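You operate a simulated robot arm through the tools that you are given. There is no shell and no other tool.

You run a simulated two-armed robot. Do the job below in one go: nothing can be reset, and whatever is moved stays where it is left.

TASK
Tip the RED beads into the drawer with the white knob and shut it.
Fine: all of them; jar back. Set down upright: what you pick out.
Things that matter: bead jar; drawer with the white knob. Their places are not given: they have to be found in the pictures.

It is judged by the outcome, as a careful person would: the job done as asked, and still so three seconds after it is handed in. It fails if anything else is knocked over, pushed out of place, dropped, spilled or broken.

THE ROBOT
Two 7-joint arms with two-finger parallel grippers on one trunk that stands fixed in place. Base frame: the origin is at the foot of the trunk, x ahead of it, y to its left, z up. Readings come in mm, degrees, newtons and seconds.
The left shoulder is at [62, 199, 1004], the right one opposite. With the tool pointing down near the work surface each hand reaches from about 300 to 720 mm from the base axis, measured 20 degrees to its own side. Payload 1.57 kg a hand.
The TCP of each hand is the grasp point between the finger pads, 30 mm short of the fingertips. In the tool frame z runs along the fingers and y along their closing line. Largest opening 110 mm; finger width 24, thickness 12; the body of the gripper, 48 by 112 mm, starts 78 mm behind the TCP.
Orientation is told as [roll, pitch, yaw] about the base's x, y, z axes, in that order, counted from this pose: with the fingers straight down and closing along the base's y, the tool's x points along the base's -x, its y along +y and its z along -z.

THE INTERFACE
- The arms move only by the tool apply_moves. It takes "left_series", "right_series" or both (then of equal length, played together; a hand with none holds still); each is a list of rows, each an object (a shift or turn left out is 0, a gripper value left out holds the last) with "fingers": the finger opening in cm, from 0 to 11; "xyz": the shift along the tool's x, y, z in cm, a list of three; "turn": the turn, a rotation vector about the tool's x, y, z in degrees, a list of three. In form: [{"fingers": fingers, "xyz": [tx, ty, tz], "turn": [rx, ry, rz]}, ...]. A call has 1 to 20 rows; each row is the pose to reach, as a shift and turn from the pose commanded when the call began, along the tool's axes at that moment. Rows are played at 5 a second. More than 50 mm and 8.6 degrees between two rows, or a gripper value outside its range, and nothing of the call is played. Where a pose cannot be reached the arm comes as near as it can. A force on the tool above 40 N (or 10 N above the force at the start of the call, whichever is more), or a blocked arm, ends the call early, and 0.2 s more pass. The fingers move at their own pace (about 72 mm/s each) and stop on an object; they squeeze with about 40 N. The grip force told is the motor's: it shows also when the fingers shut on nothing. Time passes only in rows, and 0.2 s behind the last, so rows that repeat a pose let the fingers close. The reply holds the time, the measured pose of the TCP, the force on the tool along the base axes, the opening and the grip force, in the units named above and with some noise, with the torque about the TCP (base axes, N m) and any sound that the robot's microphone picked up, and new pictures: "show" is both (left out), scene, wrist or none (wrist: the cameras of the hands that moved).
- Cameras (640 x 400 px; columns grow to the right, rows downward): "scene" is now at [96, 44.1, 1583.5]; the picture's right is [0.56, -0.83, 0.00], its down [-0.66, -0.45, -0.60] and it looks along [0.50, 0.34, -0.80] (base axes); focal length 354 px, centre (320, 200). "left" rides on the left gripper at [70, -16, -141] in its tool frame; the picture's right is [0.23, 0.97, 0.00], its down [-0.85, 0.20, -0.48] and it looks along [-0.47, 0.11, 0.88] (tool axes); focal length 222 px, centre (320, 200). "right" rides on the right gripper at [70, 16, -141] in its tool frame; the picture's right is [-0.23, 0.97, 0.00], its down [-0.85, -0.20, -0.48] and it looks along [-0.47, -0.11, 0.88] (tool axes); focal length 222 px, centre (320, 200).
- raise_lower(by): slides the trunk up (or, below 0, down) by that many mm; the arms and the scene camera ride with it, the base frame stays. It gives what a move gives, with no picture.
- head_to(pan, tilt): turns the head with the scene camera to pan (to the left, within 86 degrees either way) and tilt (down, from -29 to 69), counted from straight ahead of the robot. It gives what a move gives, and a new picture of the scene camera.
- measure_at(camera, pixels): for up to 12 pixels [column, row] of the newest picture of that camera ("zoom" is the newest enlarged one), the place [x, y, z] in the base frame of the surface seen there, good to about 2 mm. It takes no simulated time.
- close_up(camera, box): a new picture of the part [left, top, right, bottom] of that camera's present view, enlarged. It takes no simulated time.
- job_done(): hands the job in; it is judged then, once.

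Leave the grippers open and the arms clear of the work at the hand-in unless told otherwise.

The tools are called after ">>>" as name(argument=value, ...) on one line, values as JSON. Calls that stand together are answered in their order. apply_moves: Moves the arms, as the interface text tells. Its arguments: {"type":"object","properties":{"left_series":{"type":"array","items":{"type":"object","properties":{"fingers":{"type":"number"},"xyz":{"type":"array","items":{"type":"number"}},"turn":{"type":"array","items":{"type":"number"}}}}},"right_series":{"type":"array","items":{"type":"object","properties":{"fingers":{"type":"number"},"xyz":{"type":"array","items":{"type":"number"}},"turn":{"type":"array","items":{"type":"number"}}}}},"show":{"type":"string","enum":["both","scene","wrist","none"]}},"required":[]} The other tools are called the same way: raise_lower (by) moves the trunk up or down; head_to (pan, tilt) turns the head that bears the scene camera; measure_at (camera, pixels) gives the place of the surface under pixels of a picture; close_up (camera, box) takes an enlarged picture of a part of a camera's view; job_done () hands the job in.

At the start:

```text
t: 0.0
left_tool_pos: [407.6, 485.1, 1095.1]
left_tool_rot: [-0.1, 0.0, 0.1]
left_contact_force: [0.1, -0.4, -0.1]
left_moment: [0.01, 0.01, -0.01]
left_grip_width: 109.8
left_finger_force: 0.0
right_tool_pos: [446.6, 52.2, 1016.5]
right_tool_rot: [-0.2, 0.0, 0.1]
right_contact_force: [-0.1, -0.1, 0.4]
right_moment: [0.01, 0.02, -0.03]
right_grip_width: 110.2
right_finger_force: 0.0
trunk travel left (down, up): [-600.0, 390.0]
head pan, tilt (commanded): [34.1, 53.1]
```

scene: 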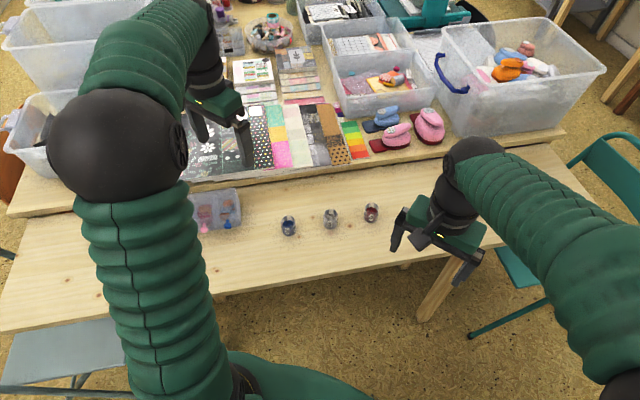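
right: 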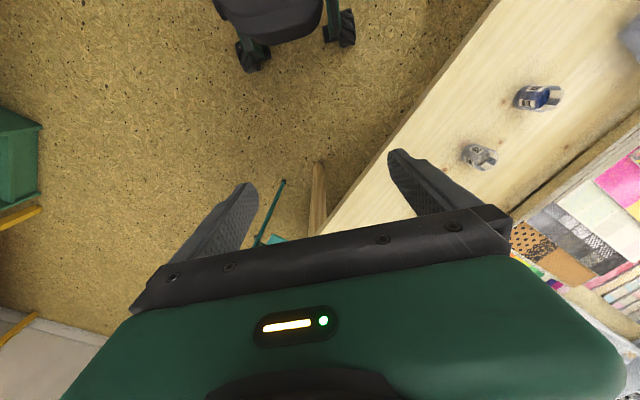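
left: 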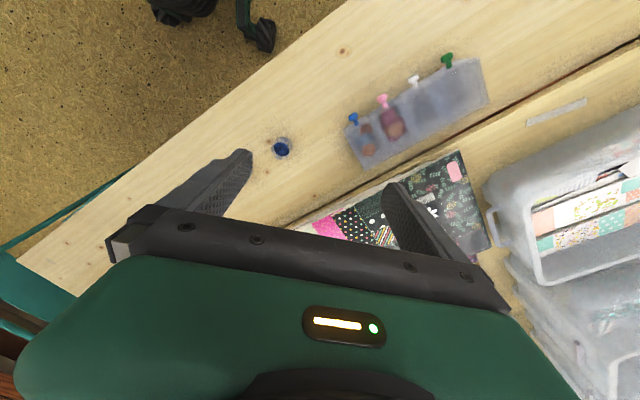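

The pictures show three small jars on the table, at scene pixels (288,225), (331,218) and (371,212). They also show a drawer box with coloured knobs near (215,210). I'll enlarge both areas.

>>> close_up(camera="scene", box=[260, 180, 420, 280])

>>> close_up(camera="left", box=[240, 30, 500, 190])

>>> close_up(camera="right", box=[430, 60, 640, 190])

```text
4.00 times, centred on (340, 230) of scene
```

zoom: 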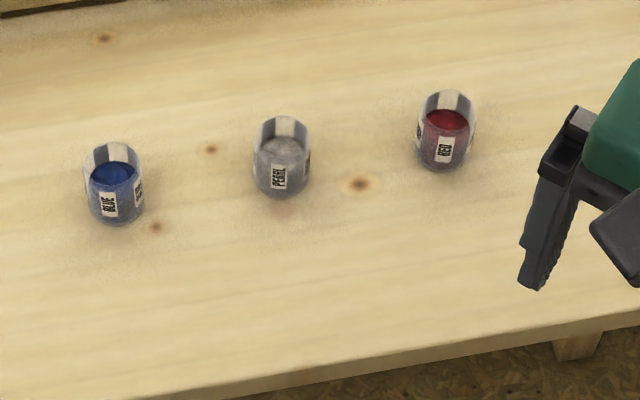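

```text
2.46 times, centred on (370, 110) of left
```

zoom: 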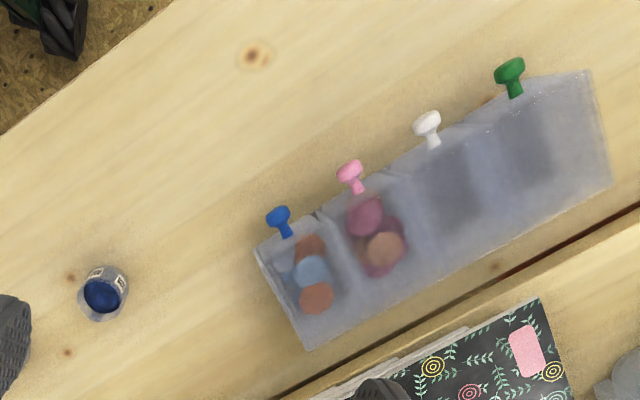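

```text
3.05 times, centred on (535, 125) of right
```

zoom: 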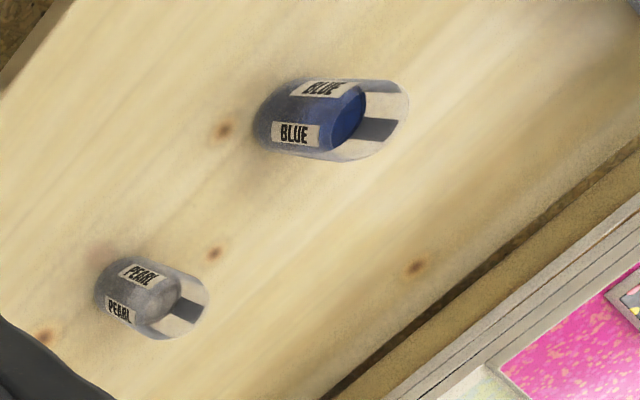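

The red jar is the rightmost, at zoom (447,130) and scene (371,212). The cabinet has four knobs: blue, pink, white and green. Next I'll measure these in the left and scene pictures.

>>> measure_at(camera="left", pixels=[[354, 118], [383, 100], [414, 81], [447, 60], [345, 137], [478, 62], [486, 102], [366, 170], [380, 130], [425, 110], [400, 60], [281, 147]])

>>> measure_at(camera="scene", pixels=[[371, 212], [371, 204], [371, 221], [331, 218], [288, 225], [350, 250], [300, 200], [205, 225], [228, 221], [240, 190], [200, 195], [420, 180]])

```text
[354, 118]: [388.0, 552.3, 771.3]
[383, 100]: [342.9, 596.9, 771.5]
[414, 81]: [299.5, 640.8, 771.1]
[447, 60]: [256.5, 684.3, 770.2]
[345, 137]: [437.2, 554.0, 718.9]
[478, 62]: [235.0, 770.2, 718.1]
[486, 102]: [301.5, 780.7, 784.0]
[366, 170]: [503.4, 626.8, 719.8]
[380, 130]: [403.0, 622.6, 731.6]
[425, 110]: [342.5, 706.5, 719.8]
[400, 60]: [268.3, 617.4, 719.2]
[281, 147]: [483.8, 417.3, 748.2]
```

```text
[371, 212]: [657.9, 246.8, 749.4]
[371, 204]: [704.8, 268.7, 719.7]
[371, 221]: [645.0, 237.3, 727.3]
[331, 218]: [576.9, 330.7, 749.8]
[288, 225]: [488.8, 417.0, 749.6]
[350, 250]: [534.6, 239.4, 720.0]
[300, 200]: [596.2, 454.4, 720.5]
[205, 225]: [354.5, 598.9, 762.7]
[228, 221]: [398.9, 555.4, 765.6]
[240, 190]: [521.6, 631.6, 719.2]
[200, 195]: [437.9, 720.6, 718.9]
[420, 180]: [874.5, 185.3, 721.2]
```

The table is at z of about 720. The cabinet faces the direction (-0.71,-0.71). Its white knob is near (300,641,771), and the red jar is near (660,247). I'll swing the left hand to 45 degrees yaw above the cabinet's front, so its wrist camera can view the drawers and the scene camera gets a clearer line.

>>> apply_moves(left_series=[{"fingers": 11, "xyz": [0.97, 1.94, 1.81], "turn": [0, 0, -5.6]}, {"xyz": [1.94, 3.88, 3.62], "turn": [0, 0, -11.2]}, {"xyz": [2.91, 5.81, 5.44], "turn": [0, 0, -16.9]}, {"xyz": [3.88, 7.75, 7.25], "turn": [0, 0, -22.5]}, {"xyz": [4.85, 9.69, 9.06], "turn": [0, 0, -28.1]}, {"xyz": [5.82, 11.63, 10.88], "turn": [0, 0, -33.8]}, {"xyz": [6.79, 13.56, 12.69], "turn": [0, 0, -39.4]}, {"xyz": [7.76, 15.5, 14.5], "turn": [0, 0, -45]}, {"xyz": [7.76, 15.5, 14.5], "turn": [0, 0, -45]}], show="both")

```text
t: 2.0
left_tool_pos: [327.6, 641.4, 950.1]
left_tool_rot: [0.0, 0.0, 45.1]
left_contact_force: [0.0, -0.8, -0.3]
left_moment: [-0.02, 0.02, 0.0]
left_grip_width: 110.4
left_finger_force: 0.0
right_tool_pos: [446.6, 50.9, 1015.6]
right_tool_rot: [-0.1, 0.0, 0.0]
right_contact_force: [0.6, -0.1, 0.3]
right_moment: [0.03, -0.01, -0.02]
right_grip_width: 109.8
right_finger_force: 0.0
trunk travel left (down, up): [-600.0, 390.0]
head pan, tilt (commanded): [34.1, 53.1]
```

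scene: 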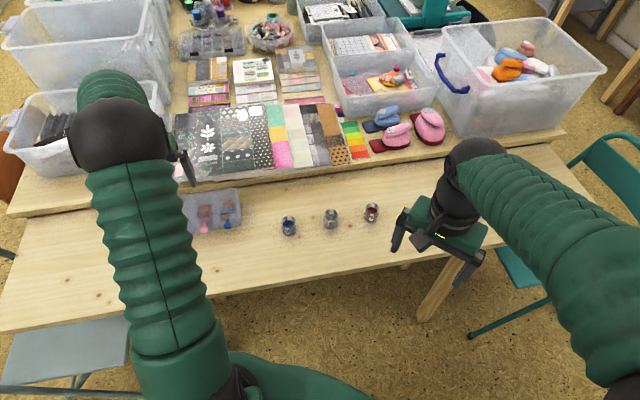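
left: 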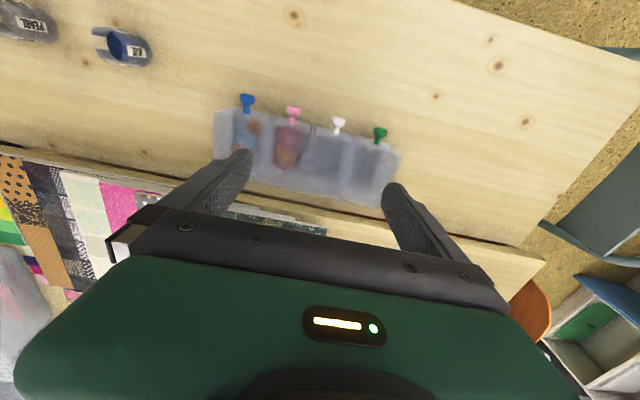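

The knobs are now clear in the left camera, with white at (338,122). I'll enlarge that area.

>>> close_up(camera="left", box=[200, 80, 420, 220])

>>> measure_at(camera="left", pixels=[[338, 121], [338, 132], [336, 139], [217, 112], [399, 153], [388, 202], [325, 180], [350, 145], [365, 145], [325, 132], [300, 200], [340, 160]])

```text
2.86 times, centred on (310, 150) of left
```

zoom: 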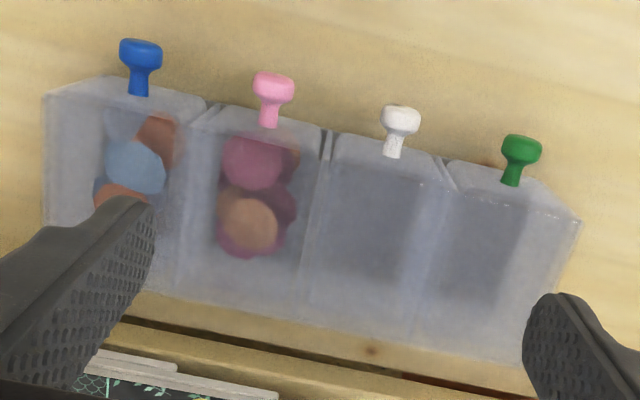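

```text
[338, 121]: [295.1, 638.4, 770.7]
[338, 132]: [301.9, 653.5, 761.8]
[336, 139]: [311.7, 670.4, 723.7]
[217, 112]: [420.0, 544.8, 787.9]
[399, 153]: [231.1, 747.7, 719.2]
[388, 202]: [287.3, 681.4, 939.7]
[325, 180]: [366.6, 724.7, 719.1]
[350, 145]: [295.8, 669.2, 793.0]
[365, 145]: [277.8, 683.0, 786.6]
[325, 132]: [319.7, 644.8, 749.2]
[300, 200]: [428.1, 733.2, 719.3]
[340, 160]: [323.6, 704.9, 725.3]
```

The white drawer looks empty through the frosted shell, and its knob head is about 18 mm wide at roughly (293,635,764). Next I'll bring the left fingers above the knob with a 5 cm opening, keeping them at 45 degrees so they close across the knob.

>>> apply_moves(left_series=[{"fingers": 5, "xyz": [0.9, 0.6, 0], "turn": [0, 0, 0]}, {"xyz": [1.8, 1.2, 1.5]}, {"xyz": [2.9, 2.0, 4.5]}, {"xyz": [2.9, 2.0, 7.5]}, {"xyz": [2.9, 2.0, 10.5]}, {"xyz": [2.9, 2.0, 11.5]}, {"xyz": [2.9, 2.0, 11.5]}], show="wrist")

```text
t: 3.6
left_tool_pos: [292.7, 633.5, 835.1]
left_tool_rot: [0.0, 0.0, 44.9]
left_contact_force: [0.0, 0.0, -0.2]
left_moment: [-0.01, 0.06, -0.01]
left_grip_width: 50.0
left_finger_force: 0.1
right_tool_pos: [446.3, 51.2, 1018.1]
right_tool_rot: [0.1, -0.1, 0.2]
right_contact_force: [0.1, 0.2, -0.2]
right_moment: [0.04, 0.03, 0.0]
right_grip_width: 110.1
right_finger_force: 0.1
trunk travel left (down, up): [-600.0, 390.0]
head pan, tilt (commanded): [34.1, 53.1]
```

left: 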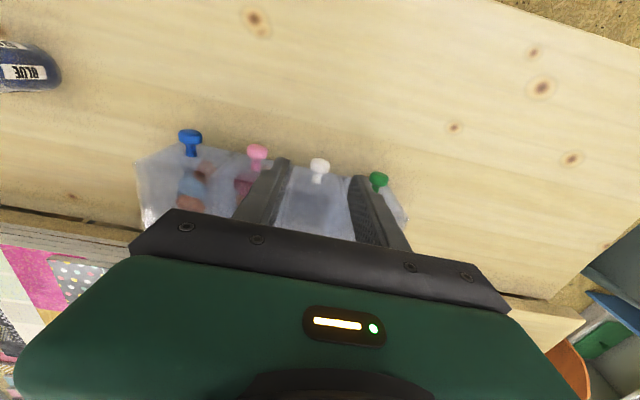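

The knob sits between the fingers at (319,165). Before going down, I'll measure it and take a close-up.

>>> close_up(camera="left", box=[240, 130, 420, 250])

>>> measure_at(camera="left", pixels=[[319, 161], [311, 162], [328, 163], [318, 178], [318, 190], [300, 200], [335, 205]])

```text
3.33 times, centred on (330, 190) of left
```

zoom: 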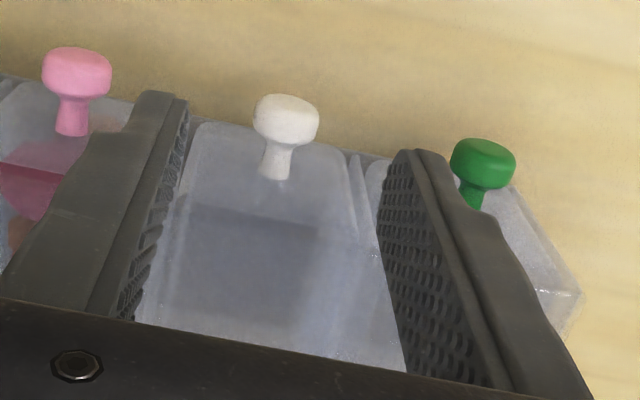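

```text
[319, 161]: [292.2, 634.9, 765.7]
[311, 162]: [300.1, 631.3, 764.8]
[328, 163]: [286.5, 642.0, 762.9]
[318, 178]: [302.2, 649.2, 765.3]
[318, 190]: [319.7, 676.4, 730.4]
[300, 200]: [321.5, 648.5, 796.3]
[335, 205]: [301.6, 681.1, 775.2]
```

The knob's centre is at u≈242.8, so I'll shift 1.5 mm along tool y, go down to z≈773 and close on the knob head.

>>> apply_moves(left_series=[{"fingers": 5, "xyz": [-0.1, 0.15, 2.0]}, {"xyz": [-0.1, 0.15, 4.0]}, {"xyz": [-0.1, 0.15, 5.5]}, {"xyz": [-0.1, 0.15, 6.3]}, {"xyz": [-0.1, 0.15, 6.3]}, {"fingers": 0, "xyz": [-0.1, 0.15, 6.3]}, {"xyz": [-0.1, 0.15, 6.3]}, {"xyz": [-0.1, 0.15, 6.3]}], show="wrist")

```text
t: 5.4
left_tool_pos: [292.3, 634.6, 773.8]
left_tool_rot: [-0.1, 0.1, 45.2]
left_contact_force: [-1.2, 0.6, 0.1]
left_moment: [0.01, -0.01, 0.0]
left_grip_width: 18.7
left_finger_force: 32.8
right_tool_pos: [445.9, 51.4, 1017.0]
right_tool_rot: [0.0, -0.1, 0.1]
right_contact_force: [-0.1, -1.3, 0.3]
right_moment: [0.03, 0.01, 0.02]
right_grip_width: 110.0
right_finger_force: 0.0
trunk travel left (down, up): [-600.0, 390.0]
head pan, tilt (commanded): [34.1, 53.1]
```

left: 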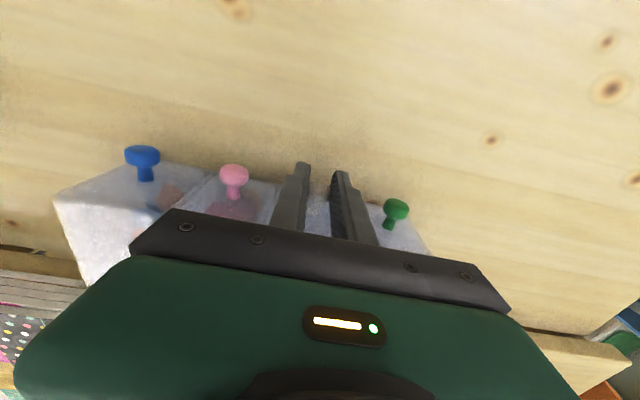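

The knob is gripped: the opening reads 18.7 mm. I'll pull slowly outward along tool +x, 4 cm to begin with, and watch the force.

>>> apply_moves(left_series=[{"xyz": [0.5, 0, 0]}, {"xyz": [1.0, 0, 0]}, {"xyz": [1.5, 0, 0]}, {"xyz": [2.0, 0, 0]}, {"xyz": [2.5, 0, 0]}, {"xyz": [3.0, 0, 0]}, {"xyz": [3.5, 0, 0]}, {"xyz": [4.0, 0, 0]}], show="both")

```text
t: 7.2
left_tool_pos: [264.7, 606.3, 772.9]
left_tool_rot: [0.0, 0.0, 45.1]
left_contact_force: [1.9, -2.1, -0.3]
left_moment: [0.12, -0.15, -0.02]
left_grip_width: 18.8
left_finger_force: 33.4
right_tool_pos: [446.6, 51.6, 1016.8]
right_tool_rot: [0.0, -0.1, 0.0]
right_contact_force: [-0.6, 0.8, 0.0]
right_moment: [-0.01, 0.0, 0.01]
right_grip_width: 110.0
right_finger_force: 0.0
trunk travel left (down, up): [-600.0, 390.0]
head pan, tilt (commanded): [34.1, 53.1]
```

scene: 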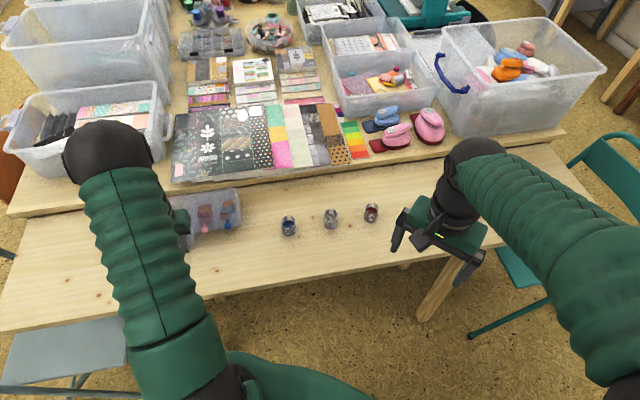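
left: 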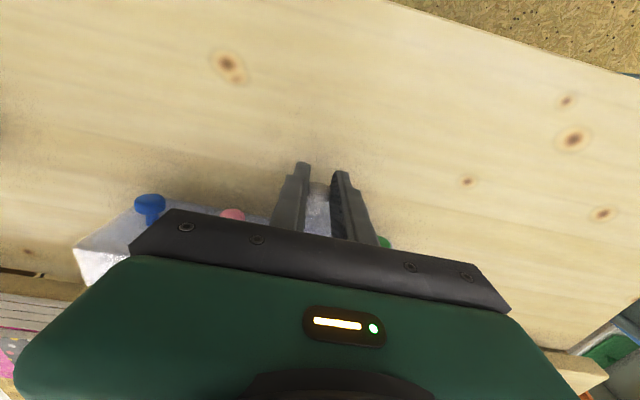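

The drawer slides freely with about 2 N, and the blue knob is still at scene (228,221), so the cabinet has not moved. I'll pull a further 3 cm.

>>> apply_moves(left_series=[{"xyz": [0.5, 0, 0]}, {"xyz": [1.0, 0, 0]}, {"xyz": [1.5, 0, 0]}, {"xyz": [2.0, 0, 0]}, {"xyz": [2.5, 0, 0]}, {"xyz": [3.0, 0, 0]}, {"xyz": [3.0, 0, 0]}], show="both")

```text
t: 8.8
left_tool_pos: [243.7, 584.4, 773.3]
left_tool_rot: [0.0, -0.2, 45.1]
left_contact_force: [5.6, 4.5, -0.3]
left_moment: [-0.38, -0.08, 0.16]
left_grip_width: 18.7
left_finger_force: 32.5
right_tool_pos: [446.7, 52.2, 1016.3]
right_tool_rot: [0.0, 0.0, 0.2]
right_contact_force: [-0.6, 0.2, 0.3]
right_moment: [-0.02, -0.04, -0.04]
right_grip_width: 109.9
right_finger_force: 0.0
trunk travel left (down, up): [-600.0, 390.0]
head pan, tilt (commanded): [34.1, 53.1]
```

scene: 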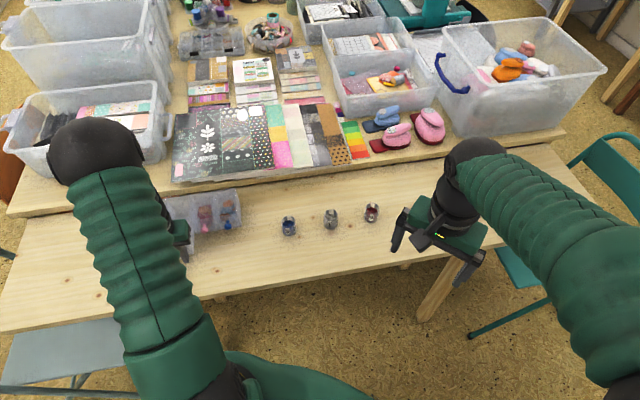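
left: 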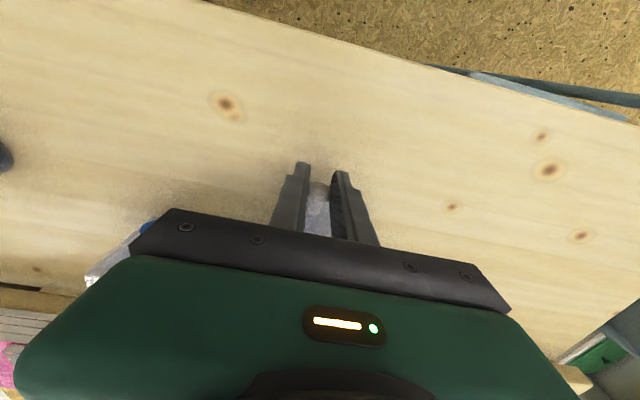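

The drawer is about 70 mm out, and the resistance has risen to about 7 N, so I'll stop there. Now I'll open the fingers and lift straight up to look inside.

>>> apply_moves(left_series=[{"fingers": 5, "xyz": [0, 0, 0]}, {"xyz": [0, 0, 0]}, {"xyz": [0, 0, -1]}, {"xyz": [0, 0, -3]}, {"xyz": [0, 0, -6]}, {"xyz": [0, 0, -9]}, {"xyz": [0, 0, -13]}, {"xyz": [0, 0, -17]}, {"xyz": [0, 0, -17]}], show="both")

```text
t: 10.8
left_tool_pos: [243.7, 587.0, 943.7]
left_tool_rot: [0.0, 0.1, 45.1]
left_contact_force: [0.2, -0.2, 0.1]
left_moment: [-0.01, 0.01, -0.01]
left_grip_width: 50.0
left_finger_force: 0.0
right_tool_pos: [446.5, 51.2, 1016.6]
right_tool_rot: [0.1, 0.0, 0.2]
right_contact_force: [0.6, 0.0, -0.2]
right_moment: [-0.03, -0.01, 0.01]
right_grip_width: 109.8
right_finger_force: 0.0
trunk travel left (down, up): [-600.0, 390.0]
head pan, tilt (commanded): [34.1, 53.1]
```

scene: 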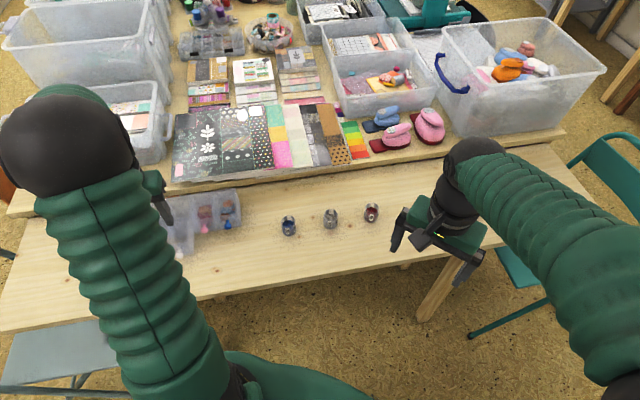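
left: 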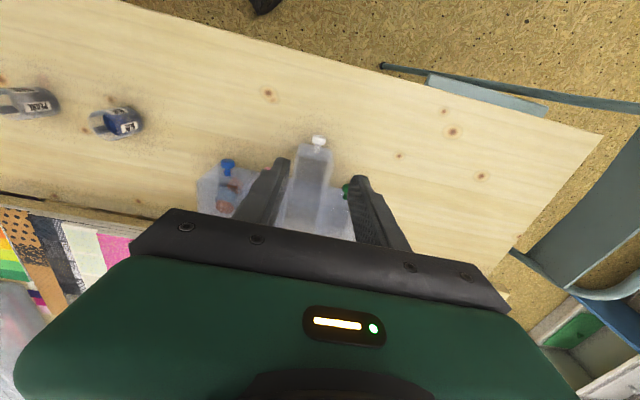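

The white drawer is now open. I'll move the left hand over the red jar at yaw 0 for a closer view, and take the right hand 18 cm to its own side so the two stay clear.

>>> apply_moves(left_series=[{"fingers": 11, "xyz": [-0.1, -3.5, 0.1], "turn": [0, 0, 3.2]}, {"xyz": [-0.2, -7.0, 0.2], "turn": [0, 0, 6.4]}, {"xyz": [-0.3, -10.5, 0.3], "turn": [0, 0, 9.6]}, {"xyz": [-0.4, -14.0, 0.4], "turn": [0, 0, 12.9]}, {"xyz": [-0.5, -17.5, 0.5], "turn": [0, 0, 16.1]}, {"xyz": [-0.6, -21.0, 0.6], "turn": [0, 0, 19.3]}, {"xyz": [-0.7, -24.5, 0.7], "turn": [0, 0, 22.5]}, {"xyz": [-0.8, -28.0, 0.8], "turn": [0, 0, 25.7]}, {"xyz": [-0.9, -31.5, 0.9], "turn": [0, 0, 28.9]}, {"xyz": [-1.0, -35.0, 1.0], "turn": [0, 0, 32.1]}, {"xyz": [-1.1, -38.5, 1.1], "turn": [0, 0, 35.4]}, {"xyz": [-1.2, -42.0, 1.2], "turn": [0, 0, 38.6]}, {"xyz": [-1.3, -45.5, 1.3], "turn": [0, 0, 41.8]}, {"xyz": [-1.34, -49.0, 1.4], "turn": [0, 0, 45]}, {"xyz": [-1.34, -49.0, 1.4], "turn": [0, 0, 45]}], right_series=[{"xyz": [0, -1.3, 0]}, {"xyz": [0, -2.6, 0]}, {"xyz": [0, -3.9, 0]}, {"xyz": [0, -5.2, 0]}, {"xyz": [0, -6.5, 0]}, {"xyz": [0, -7.8, 0]}, {"xyz": [0, -9.1, 0]}, {"xyz": [0, -10.4, 0]}, {"xyz": [0, -11.7, 0]}, {"xyz": [0, -13, 0]}, {"xyz": [0, -14.3, 0]}, {"xyz": [0, -15.6, 0]}, {"xyz": [0, -16.9, 0]}, {"xyz": [0, -18, 0]}, {"xyz": [0, -18, 0]}], show="both")

```text
t: 14.0
left_tool_pos: [601.1, 248.2, 931.3]
left_tool_rot: [0.0, -0.1, 0.0]
left_contact_force: [0.0, 0.6, -0.1]
left_moment: [-0.03, -0.01, 0.01]
left_grip_width: 110.4
left_finger_force: 0.2
right_tool_pos: [446.0, -130.0, 1017.8]
right_tool_rot: [0.0, 0.0, 0.2]
right_contact_force: [-0.2, 0.0, 0.1]
right_moment: [-0.01, 0.01, -0.01]
right_grip_width: 110.0
right_finger_force: 0.1
trunk travel left (down, up): [-600.0, 390.0]
head pan, tilt (commanded): [34.1, 53.1]
```

scene: 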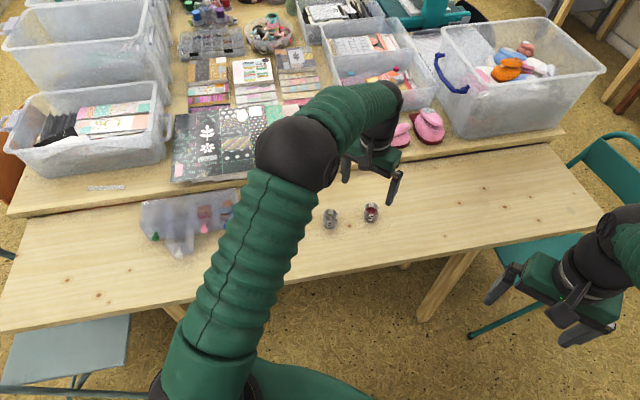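
right: 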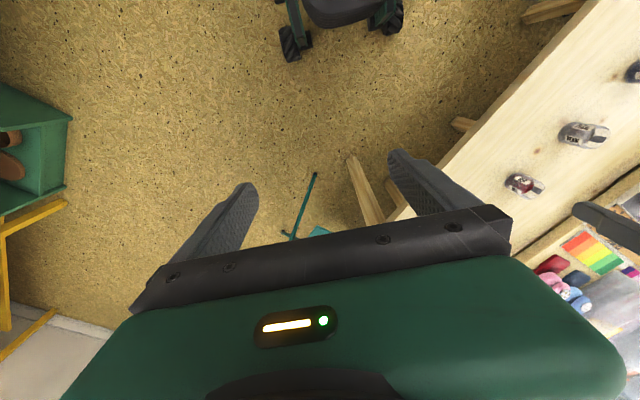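
left: 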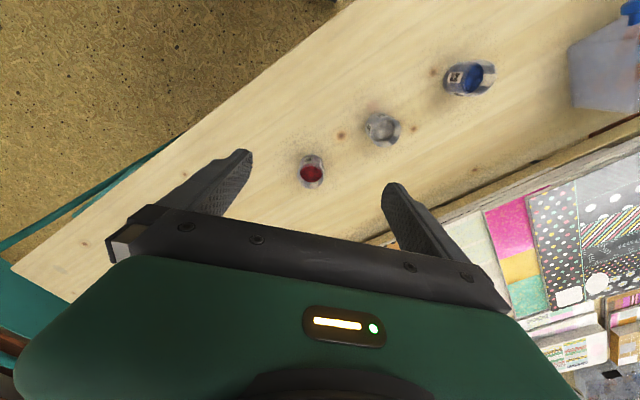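

Now the red jar shows at left (311,171), and the open drawer at scene (178,235). I'll enlarge both and measure them.

>>> close_up(camera="scene", box=[120, 170, 260, 270])

>>> measure_at(camera="zoom", pixels=[[270, 380], [200, 300], [340, 300], [270, 330], [200, 350], [340, 350], [260, 370], [320, 360], [180, 250], [250, 240], [270, 290], [300, 320]])

>>> close_up(camera="left", box=[270, 130, 370, 200])

>>> measure_at(camera="left", pixels=[[311, 173], [311, 157], [300, 172], [323, 172], [311, 186], [318, 160], [303, 162], [300, 165], [323, 163], [305, 183]])

```text
4.00 times, centred on (190, 220) of scene
```

zoom: 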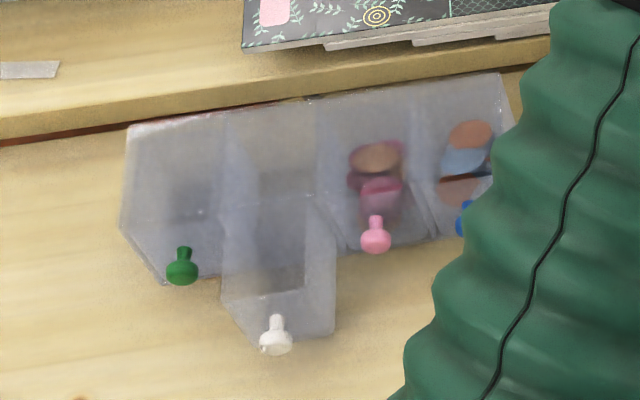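

```text
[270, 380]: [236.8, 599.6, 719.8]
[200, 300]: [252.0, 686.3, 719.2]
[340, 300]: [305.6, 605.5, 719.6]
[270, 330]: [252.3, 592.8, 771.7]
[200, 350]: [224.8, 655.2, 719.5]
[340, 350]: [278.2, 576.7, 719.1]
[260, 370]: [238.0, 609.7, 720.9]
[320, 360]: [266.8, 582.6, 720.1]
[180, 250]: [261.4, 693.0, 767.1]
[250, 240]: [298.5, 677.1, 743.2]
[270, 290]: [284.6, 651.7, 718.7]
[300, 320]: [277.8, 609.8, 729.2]
```

```text
5.71 times, centred on (320, 165) of left
```

zoom: 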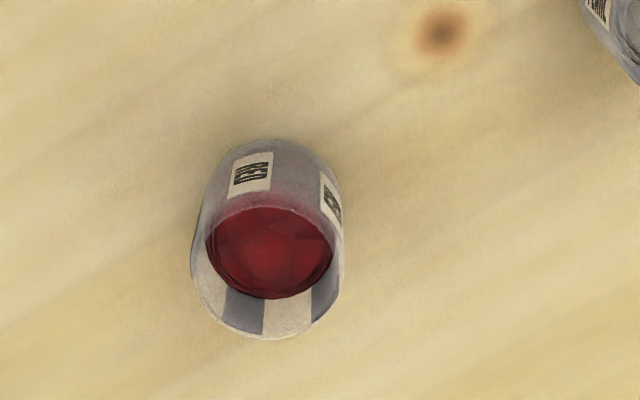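

```text
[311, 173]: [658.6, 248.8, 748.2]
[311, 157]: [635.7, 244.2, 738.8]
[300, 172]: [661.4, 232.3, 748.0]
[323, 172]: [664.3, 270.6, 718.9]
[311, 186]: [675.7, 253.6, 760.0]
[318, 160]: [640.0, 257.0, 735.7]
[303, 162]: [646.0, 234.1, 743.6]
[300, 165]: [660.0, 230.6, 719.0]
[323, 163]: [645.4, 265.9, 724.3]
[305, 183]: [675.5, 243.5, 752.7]
```

The red jar is open, about 40 mm across with its rim at z≈768. Its axis is at (658.5,248.5) and the beads fill it to about z 748. The white drawer is open and empty. My plan is to grip the jar from the side with the fingers 25 degrees below level, heading 25 degrees left, which keeps clear of the PEARL jar. I'll turn the left hand to that pose at a safe height first, and move the right hand further out.

>>> apply_moves(left_series=[{"fingers": 7, "xyz": [0.49, -0.5, 0.7], "turn": [-1.42, -6.39, -2.22]}, {"xyz": [0.98, -1.0, 1.4], "turn": [-2.84, -12.78, -4.44]}, {"xyz": [1.47, -1.5, 2.1], "turn": [-4.26, -19.17, -6.66]}, {"xyz": [1.96, -2.0, 2.8], "turn": [-5.68, -25.56, -8.88]}, {"xyz": [2.45, -2.5, 3.5], "turn": [-7.1, -31.95, -11.1]}, {"xyz": [2.94, -3.0, 4.2], "turn": [-8.52, -38.34, -13.32]}, {"xyz": [3.43, -3.5, 4.9], "turn": [-9.94, -44.73, -15.54]}, {"xyz": [3.92, -4.0, 5.6], "turn": [-11.36, -51.12, -17.76]}, {"xyz": [4.41, -4.5, 6.4], "turn": [-12.78, -57.51, -19.98]}, {"xyz": [4.93, -4.95, 7.1], "turn": [-14.2, -63.9, -22.2]}, {"xyz": [4.93, -4.95, 7.1], "turn": [-14.2, -63.9, -22.2]}], right_series=[{"xyz": [0, -1.2, 0]}, {"xyz": [0, -2.4, 0]}, {"xyz": [0, -3.6, 0]}, {"xyz": [0, -4.8, 0]}, {"xyz": [0, -6, 0]}, {"xyz": [0, -7.2, 0]}, {"xyz": [0, -8.4, 0]}, {"xyz": [0, -9.6, 0]}, {"xyz": [0, -10.8, 0]}, {"xyz": [0, -12, 0]}, {"xyz": [0, -12, 0]}], show="both")

```text
t: 15.8
left_tool_pos: [554.4, 300.4, 883.0]
left_tool_rot: [0.6, -52.9, 31.1]
left_contact_force: [-0.2, -0.4, -0.6]
left_moment: [0.05, -0.03, 0.02]
left_grip_width: 69.8
left_finger_force: 0.0
right_tool_pos: [446.9, -225.6, 1013.7]
right_tool_rot: [-0.1, 0.0, 0.0]
right_contact_force: [-0.2, -0.1, -0.4]
right_moment: [0.02, 0.02, -0.02]
right_grip_width: 109.8
right_finger_force: 0.0
trunk travel left (down, up): [-600.0, 390.0]
head pan, tilt (commanded): [34.1, 53.1]
stopped in row 9 (left hand): the arm was blocked; the commanded pose is now the measured one
```

scene: 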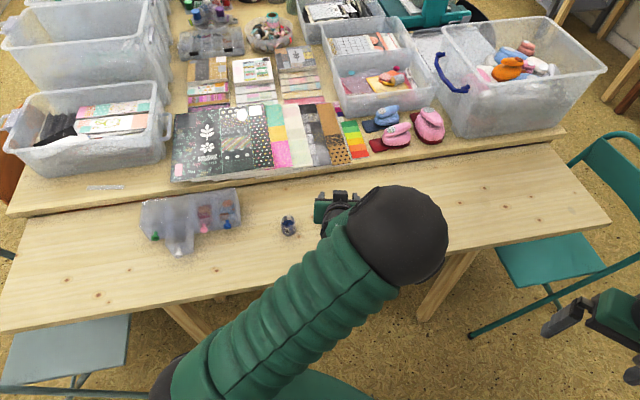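
right: 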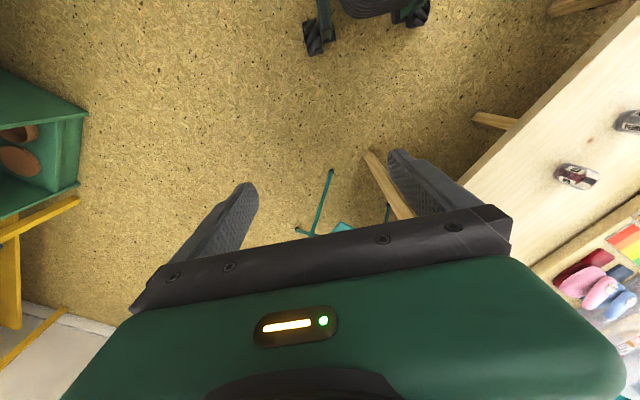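
left: 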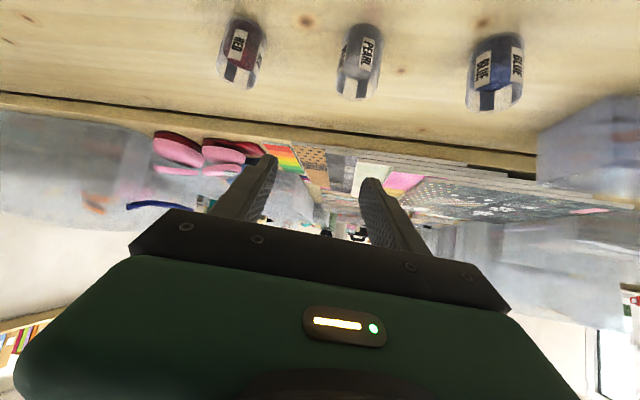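

The arm was blocked in row 9 with almost no contact force. It looks like a joint limit: the shoulder is too high for a near-level hand this low. I'll go back to fingers-down while rising 10 cm, then plan on lowering the trunk.

>>> apply_moves(left_series=[{"xyz": [-1.14, 0, -0.86], "turn": [0, 7.5, 0]}, {"xyz": [-2.28, 0, -1.72], "turn": [0, 15, 0]}, {"xyz": [-3.42, 0, -2.58], "turn": [0, 22.6, 0]}, {"xyz": [-4.56, 0, -3.44], "turn": [0, 30.2, 0]}, {"xyz": [-5.7, 0, -4.3], "turn": [0, 37.7, 0]}, {"xyz": [-6.84, 0, -5.16], "turn": [0, 45.3, 0]}, {"xyz": [-7.98, 0, -6.03], "turn": [0, 52.9, 0]}, {"xyz": [-7.98, 0, -6.03], "turn": [0, 52.9, 0]}], show="both")

```text
t: 17.6
left_tool_pos: [555.8, 296.8, 983.7]
left_tool_rot: [0.4, 0.2, 31.1]
left_contact_force: [-0.3, -1.1, -0.7]
left_moment: [0.0, -0.01, 0.02]
left_grip_width: 70.1
left_finger_force: 0.1
right_tool_pos: [445.5, -225.4, 1017.2]
right_tool_rot: [0.0, -0.1, 0.0]
right_contact_force: [-0.8, 0.4, 0.2]
right_moment: [0.04, -0.01, 0.02]
right_grip_width: 110.1
right_finger_force: 0.0
trunk travel left (down, up): [-600.0, 390.0]
head pan, tilt (commanded): [34.1, 53.1]
```

scene: 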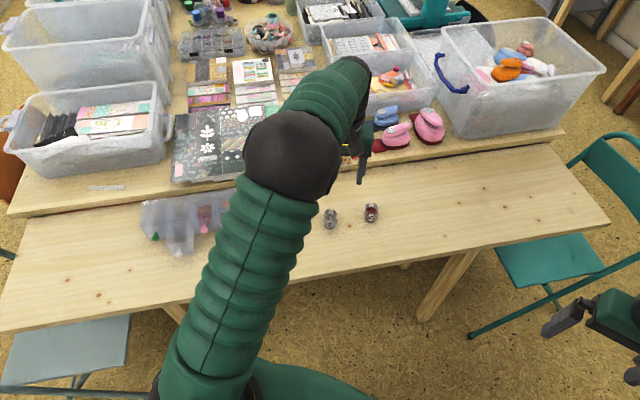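
left: 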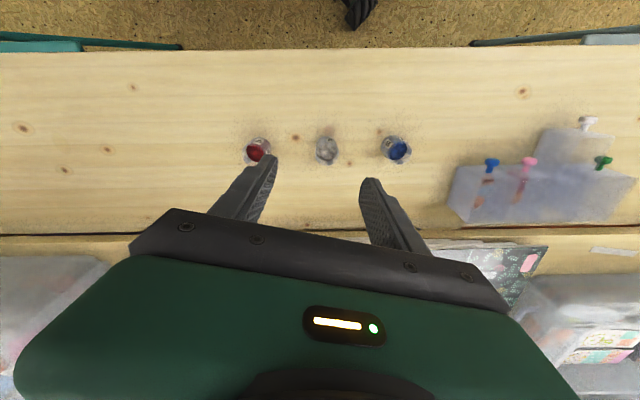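

I'm back to fingers-down. The upper arm looks long and the forearm short, so a level hand at this height would fold the arm back on itself. With the trunk lower, the forearm can come over the table roughly level. I'll raise both hands first so that lowering the trunk keeps them clear.

>>> apply_moves(left_series=[{"xyz": [1.77, 1.13, -2.6]}, {"xyz": [3.54, 2.25, -5.2]}, {"xyz": [5.3, 3.4, -7.8]}, {"xyz": [7.1, 4.5, -10.4]}, {"xyz": [8.9, 5.6, -13.0]}, {"xyz": [10.6, 6.76, -15.6]}, {"xyz": [10.6, 6.76, -15.6]}], right_series=[{"xyz": [0, 0, -2.5]}, {"xyz": [0, 0, -5]}, {"xyz": [0, 0, -7.5]}, {"xyz": [0, 0, -10]}, {"xyz": [0, 0, -12.5]}, {"xyz": [0, 0, -15]}, {"xyz": [0, 0, -15]}], show="scene")

```text
t: 19.2
left_tool_pos: [433.3, 299.0, 1143.4]
left_tool_rot: [0.6, 0.2, 31.2]
left_contact_force: [-0.3, -0.4, 0.2]
left_moment: [0.0, 0.0, 0.0]
left_grip_width: 70.2
left_finger_force: 0.0
right_tool_pos: [445.7, -225.0, 1167.2]
right_tool_rot: [0.0, 0.0, 0.1]
right_contact_force: [0.1, -1.3, -0.3]
right_moment: [-0.04, 0.02, -0.01]
right_grip_width: 110.1
right_finger_force: 0.0
trunk travel left (down, up): [-600.0, 390.0]
head pan, tilt (commanded): [34.1, 53.1]
```

scene: 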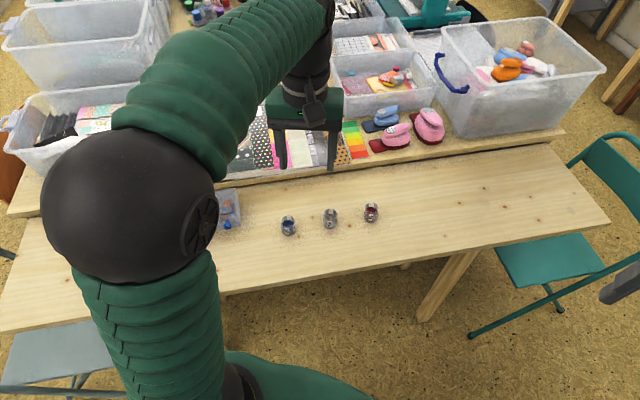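

Both hands are up. I'll lower the trunk in stages, starting with 150 mm.

>>> raise_lower(by=-150)

```text
t: 21.0
left_tool_pos: [432.7, 299.1, 993.1]
left_tool_rot: [0.6, 0.2, 31.2]
left_contact_force: [0.2, -0.1, 0.4]
left_moment: [-0.02, 0.02, 0.02]
left_grip_width: 70.0
left_finger_force: 0.1
right_tool_pos: [445.8, -226.6, 1017.9]
right_tool_rot: [0.0, -0.2, 0.1]
right_contact_force: [0.8, 0.8, 0.3]
right_moment: [0.02, 0.01, 0.01]
right_grip_width: 109.9
right_finger_force: 0.1
trunk travel left (down, up): [-450.0, 540.0]
head pan, tilt (commanded): [34.1, 53.1]
```

Left TCP is at (433,299,993) with the shoulder at about z 854. I'll test pitching the hand forward by 65 degrees in free air, swinging the TCP around the wrist.

>>> apply_moves(left_series=[{"xyz": [-2.51, 0, -0.16], "turn": [0, -7.2, 0]}, {"xyz": [-4.97, 0, -0.63], "turn": [0, -14.4, 0]}, {"xyz": [-7.4, 0, -1.42], "turn": [0, -21.7, 0]}, {"xyz": [-9.67, 0, -2.49], "turn": [0, -28.9, 0]}, {"xyz": [-11.78, 0, -3.84], "turn": [0, -36.1, 0]}, {"xyz": [-13.72, 0, -5.44], "turn": [0, -43.3, 0]}, {"xyz": [-15.45, 0, -7.31], "turn": [0, -50.6, 0]}, {"xyz": [-16.92, 0, -9.34], "turn": [0, -57.8, 0]}, {"xyz": [-18.13, 0, -11.55], "turn": [0, -65, 0]}, {"xyz": [-18.13, 0, -11.55], "turn": [0, -65, 0]}], show="both")

```text
t: 23.2
left_tool_pos: [589.7, 392.7, 1106.0]
left_tool_rot: [1.2, -64.9, 29.9]
left_contact_force: [-0.2, -0.1, 1.0]
left_moment: [0.02, 0.01, -0.02]
left_grip_width: 70.1
left_finger_force: 0.1
right_tool_pos: [444.7, -227.2, 1018.5]
right_tool_rot: [0.0, -0.2, 0.1]
right_contact_force: [-0.3, -0.7, 0.6]
right_moment: [0.02, -0.04, -0.01]
right_grip_width: 110.0
right_finger_force: 0.0
trunk travel left (down, up): [-450.0, 540.0]
head pan, tilt (commanded): [34.1, 53.1]
```

scene: 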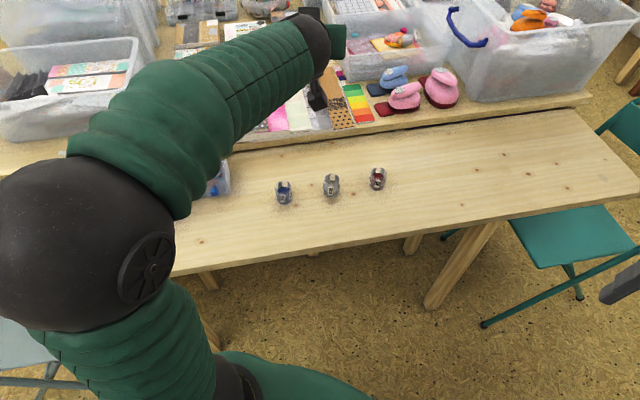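
left: 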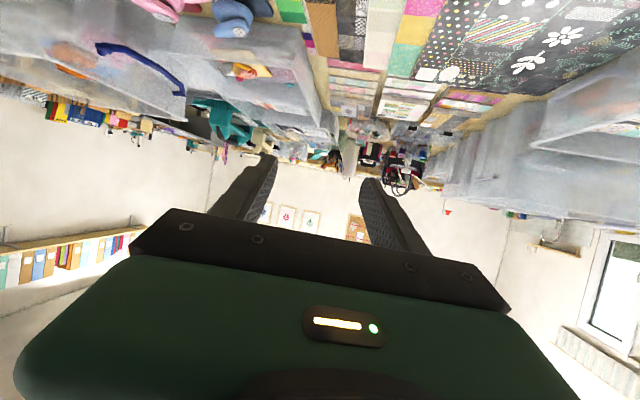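

The forward pitch works at this height: the hand is now 25 degrees below level at (590,393,1106). I'll lower the trunk further, which will bring the hand to about z 956.

>>> raise_lower(by=-150)

>>> head_to(pan=34, tilt=45)

```text
t: 24.9
left_tool_pos: [586.7, 392.7, 956.9]
left_tool_rot: [1.2, -64.9, 30.0]
left_contact_force: [-0.1, 0.1, 0.4]
left_moment: [-0.01, 0.07, 0.02]
left_grip_width: 69.8
left_finger_force: 0.0
right_tool_pos: [444.5, -226.3, 868.0]
right_tool_rot: [0.0, -0.1, 0.1]
right_contact_force: [-0.5, -1.1, -0.3]
right_moment: [-0.02, -0.01, 0.0]
right_grip_width: 110.0
right_finger_force: 0.0
trunk travel left (down, up): [-300.0, 690.0]
head pan, tilt (commanded): [34.1, 53.1]
```

```text
t: 25.6
left_tool_pos: [587.4, 392.6, 956.9]
left_tool_rot: [1.3, -64.8, 30.0]
left_contact_force: [-0.5, -0.6, 0.0]
left_moment: [-0.02, -0.02, 0.01]
left_grip_width: 70.0
left_finger_force: 0.1
right_tool_pos: [444.5, -225.6, 866.4]
right_tool_rot: [0.0, -0.2, 0.2]
right_contact_force: [-0.4, 0.9, 0.2]
right_moment: [-0.02, 0.02, 0.04]
right_grip_width: 109.9
right_finger_force: 0.0
trunk travel left (down, up): [-300.0, 690.0]
head pan, tilt (commanded): [34.0, 45.0]
```

scene: 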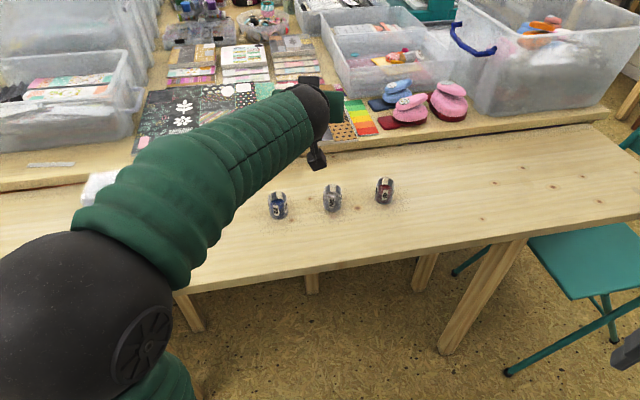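

The hand is steady at z≈957. I'll slide it to a spot behind the red jar at heading 10 degrees, still high, so that lowering the trunk afterwards sets the pre-grasp height.

>>> apply_moves(left_series=[{"xyz": [0.15, -2.0, -2.16], "turn": [3.2, 0, 1.4]}, {"xyz": [0.3, -4.0, -4.32], "turn": [6.4, 0, 2.8]}, {"xyz": [0.45, -6.0, -6.5], "turn": [9.65, 0, 4.25]}, {"xyz": [0.6, -8.0, -8.65], "turn": [12.9, 0, 5.7]}, {"xyz": [0.75, -10.0, -10.8], "turn": [16.1, 0, 7.1]}, {"xyz": [0.9, -12.0, -12.97], "turn": [19.3, 0, 8.5]}, {"xyz": [0.9, -12.0, -12.97], "turn": [19.3, 0, 8.5]}], show="both")

```text
t: 27.2
left_tool_pos: [545.8, 226.4, 1002.5]
left_tool_rot: [0.1, -64.7, 10.0]
left_contact_force: [0.1, 1.0, 0.5]
left_moment: [0.0, -0.03, -0.01]
left_grip_width: 70.0
left_finger_force: 0.2
right_tool_pos: [445.2, -226.8, 867.5]
right_tool_rot: [0.2, 0.0, 0.1]
right_contact_force: [0.5, -0.1, -0.2]
right_moment: [-0.02, -0.01, 0.02]
right_grip_width: 110.1
right_finger_force: 0.0
trunk travel left (down, up): [-300.0, 690.0]
head pan, tilt (commanded): [34.0, 45.0]
```

scene: 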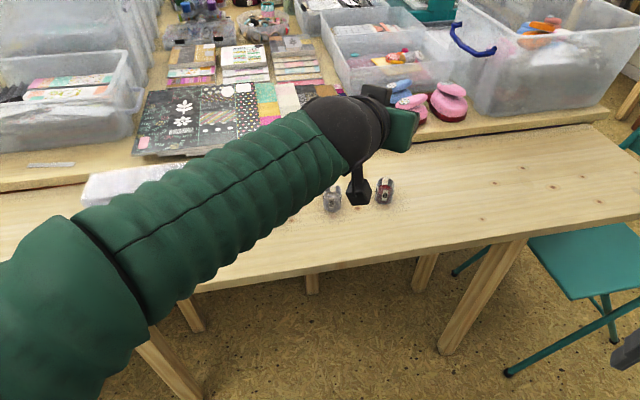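
left: 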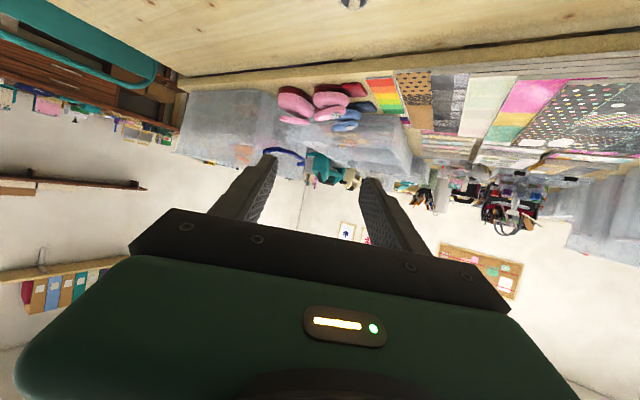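

There is a camera block hanging on the underside of the hand, at scene (358,190), so I should steepen the fingers to 30 degrees below level to keep it off the table. I'll re-check the red jar and the table's front edge first.

>>> measure_at(camera="scene", pixels=[[385, 186], [385, 195], [385, 202], [379, 190], [392, 190], [332, 200], [300, 272], [400, 255], [200, 288], [359, 198], [360, 175], [500, 240]])

>>> close_up(camera="scene", box=[300, 150, 440, 240])

```text
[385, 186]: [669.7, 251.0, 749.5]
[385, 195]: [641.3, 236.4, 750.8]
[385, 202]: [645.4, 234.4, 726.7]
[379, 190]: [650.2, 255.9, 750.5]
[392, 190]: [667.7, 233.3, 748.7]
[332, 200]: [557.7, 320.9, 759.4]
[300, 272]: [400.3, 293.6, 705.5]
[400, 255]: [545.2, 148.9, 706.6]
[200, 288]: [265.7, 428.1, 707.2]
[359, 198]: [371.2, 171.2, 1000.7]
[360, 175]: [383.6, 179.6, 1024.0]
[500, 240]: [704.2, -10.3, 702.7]
```

```text
4.44 times, centred on (370, 195) of scene
```

zoom: 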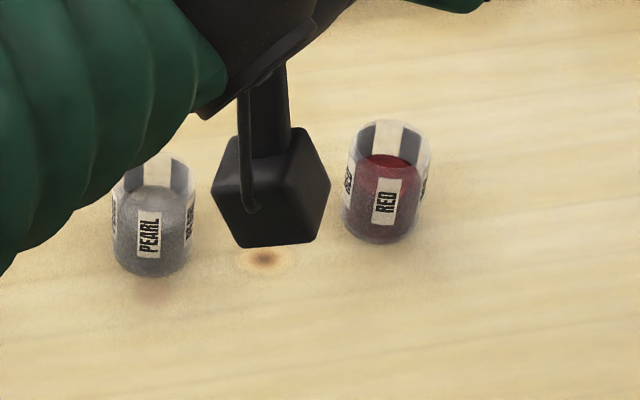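

The red jar's axis is at about (660,246.5), and the table edge is well in front of it. I'll set the pitch to -60 in place and then lower the trunk 187 mm, which puts the hand 13 cm behind the jar at z≈815.

>>> apply_moves(left_series=[{"xyz": [0, 0, 0], "turn": [0, 2.4, 0]}, {"xyz": [0, 0, 0], "turn": [0, 4.7, 0]}, {"xyz": [0, 0, 0], "turn": [0, 4.7, 0]}], show="none")

>>> raise_lower(by=-100)

>>> raise_lower(by=-87)

>>> apply_moves(left_series=[{"xyz": [0, 0, 0]}], show="both")

```text
t: 28.0
left_tool_pos: [546.3, 226.7, 1002.2]
left_tool_rot: [0.2, -60.0, 10.0]
left_contact_force: [-0.2, 0.0, 0.5]
left_moment: [0.0, -0.02, 0.0]
left_grip_width: 70.0
left_finger_force: 0.1
right_tool_pos: [445.4, -226.8, 867.4]
right_tool_rot: [0.2, -0.1, 0.1]
right_contact_force: [0.0, -0.8, 0.5]
right_moment: [-0.02, -0.02, 0.03]
right_grip_width: 110.0
right_finger_force: 0.1
trunk travel left (down, up): [-300.0, 690.0]
head pan, tilt (commanded): [34.0, 45.0]
```

```text
t: 29.4
left_tool_pos: [546.8, 227.2, 903.9]
left_tool_rot: [0.1, -60.1, 10.1]
left_contact_force: [0.7, -0.8, 0.2]
left_moment: [-0.02, -0.02, 0.04]
left_grip_width: 70.1
left_finger_force: 0.1
right_tool_pos: [444.4, -227.2, 768.0]
right_tool_rot: [0.1, -0.2, 0.0]
right_contact_force: [-0.4, 0.2, 0.1]
right_moment: [-0.04, 0.02, 0.03]
right_grip_width: 109.9
right_finger_force: 0.0
trunk travel left (down, up): [-200.0, 790.0]
head pan, tilt (commanded): [34.0, 45.0]
```

```text
t: 30.6
left_tool_pos: [545.2, 226.1, 816.0]
left_tool_rot: [0.1, -60.1, 10.2]
left_contact_force: [-0.2, -1.1, 0.2]
left_moment: [-0.03, -0.07, 0.01]
left_grip_width: 70.1
left_finger_force: 0.2
right_tool_pos: [445.1, -226.6, 680.2]
right_tool_rot: [0.2, -0.2, 0.2]
right_contact_force: [-0.2, -0.1, 0.0]
right_moment: [0.02, -0.01, -0.01]
right_grip_width: 109.9
right_finger_force: 0.1
trunk travel left (down, up): [-113.0, 877.0]
head pan, tilt (commanded): [34.0, 45.0]
```

```text
t: 31.0
left_tool_pos: [544.5, 225.9, 815.8]
left_tool_rot: [0.0, -60.0, 10.1]
left_contact_force: [-0.4, -0.1, -0.6]
left_moment: [-0.03, -0.03, -0.01]
left_grip_width: 70.0
left_finger_force: 0.1
right_tool_pos: [444.6, -226.1, 681.1]
right_tool_rot: [0.2, -0.1, 0.0]
right_contact_force: [0.4, 0.1, -0.8]
right_moment: [-0.01, 0.01, 0.01]
right_grip_width: 110.0
right_finger_force: 0.1
trunk travel left (down, up): [-113.0, 877.0]
head pan, tilt (commanded): [34.0, 45.0]
```

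scene: 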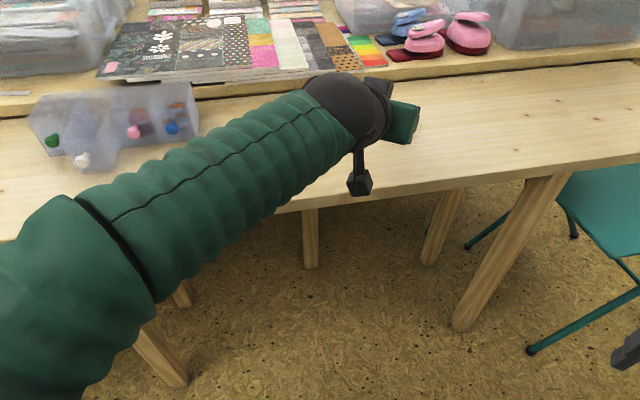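
left: 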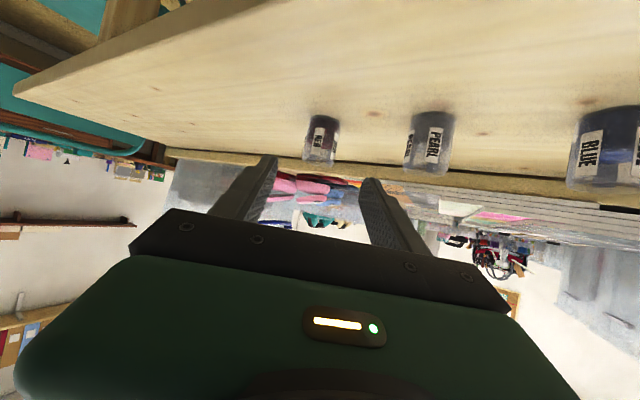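

The red jar sits between the finger lines at left (320,137). I'll measure it again from this view before moving in.

>>> measure_at(camera="left", pixels=[[321, 135], [310, 135], [333, 135], [322, 120], [321, 155], [306, 158], [335, 158], [405, 150]])

>>> close_up(camera="left", box=[230, 90, 410, 210])

```text
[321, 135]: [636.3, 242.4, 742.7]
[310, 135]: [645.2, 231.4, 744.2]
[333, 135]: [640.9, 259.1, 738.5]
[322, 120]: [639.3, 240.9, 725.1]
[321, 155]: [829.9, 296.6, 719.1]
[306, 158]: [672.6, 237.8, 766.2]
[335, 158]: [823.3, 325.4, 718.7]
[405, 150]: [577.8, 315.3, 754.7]
```

```text
3.33 times, centred on (320, 150) of left
```

zoom: 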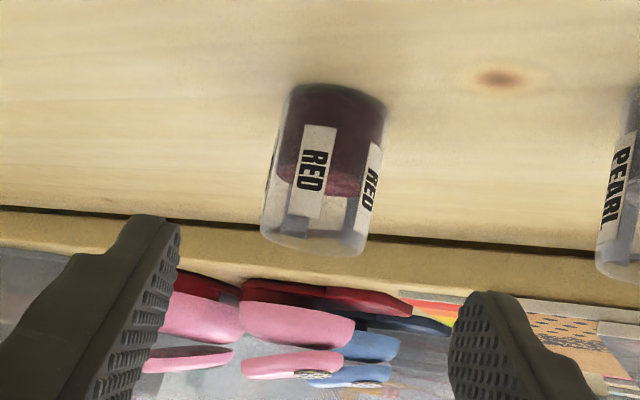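

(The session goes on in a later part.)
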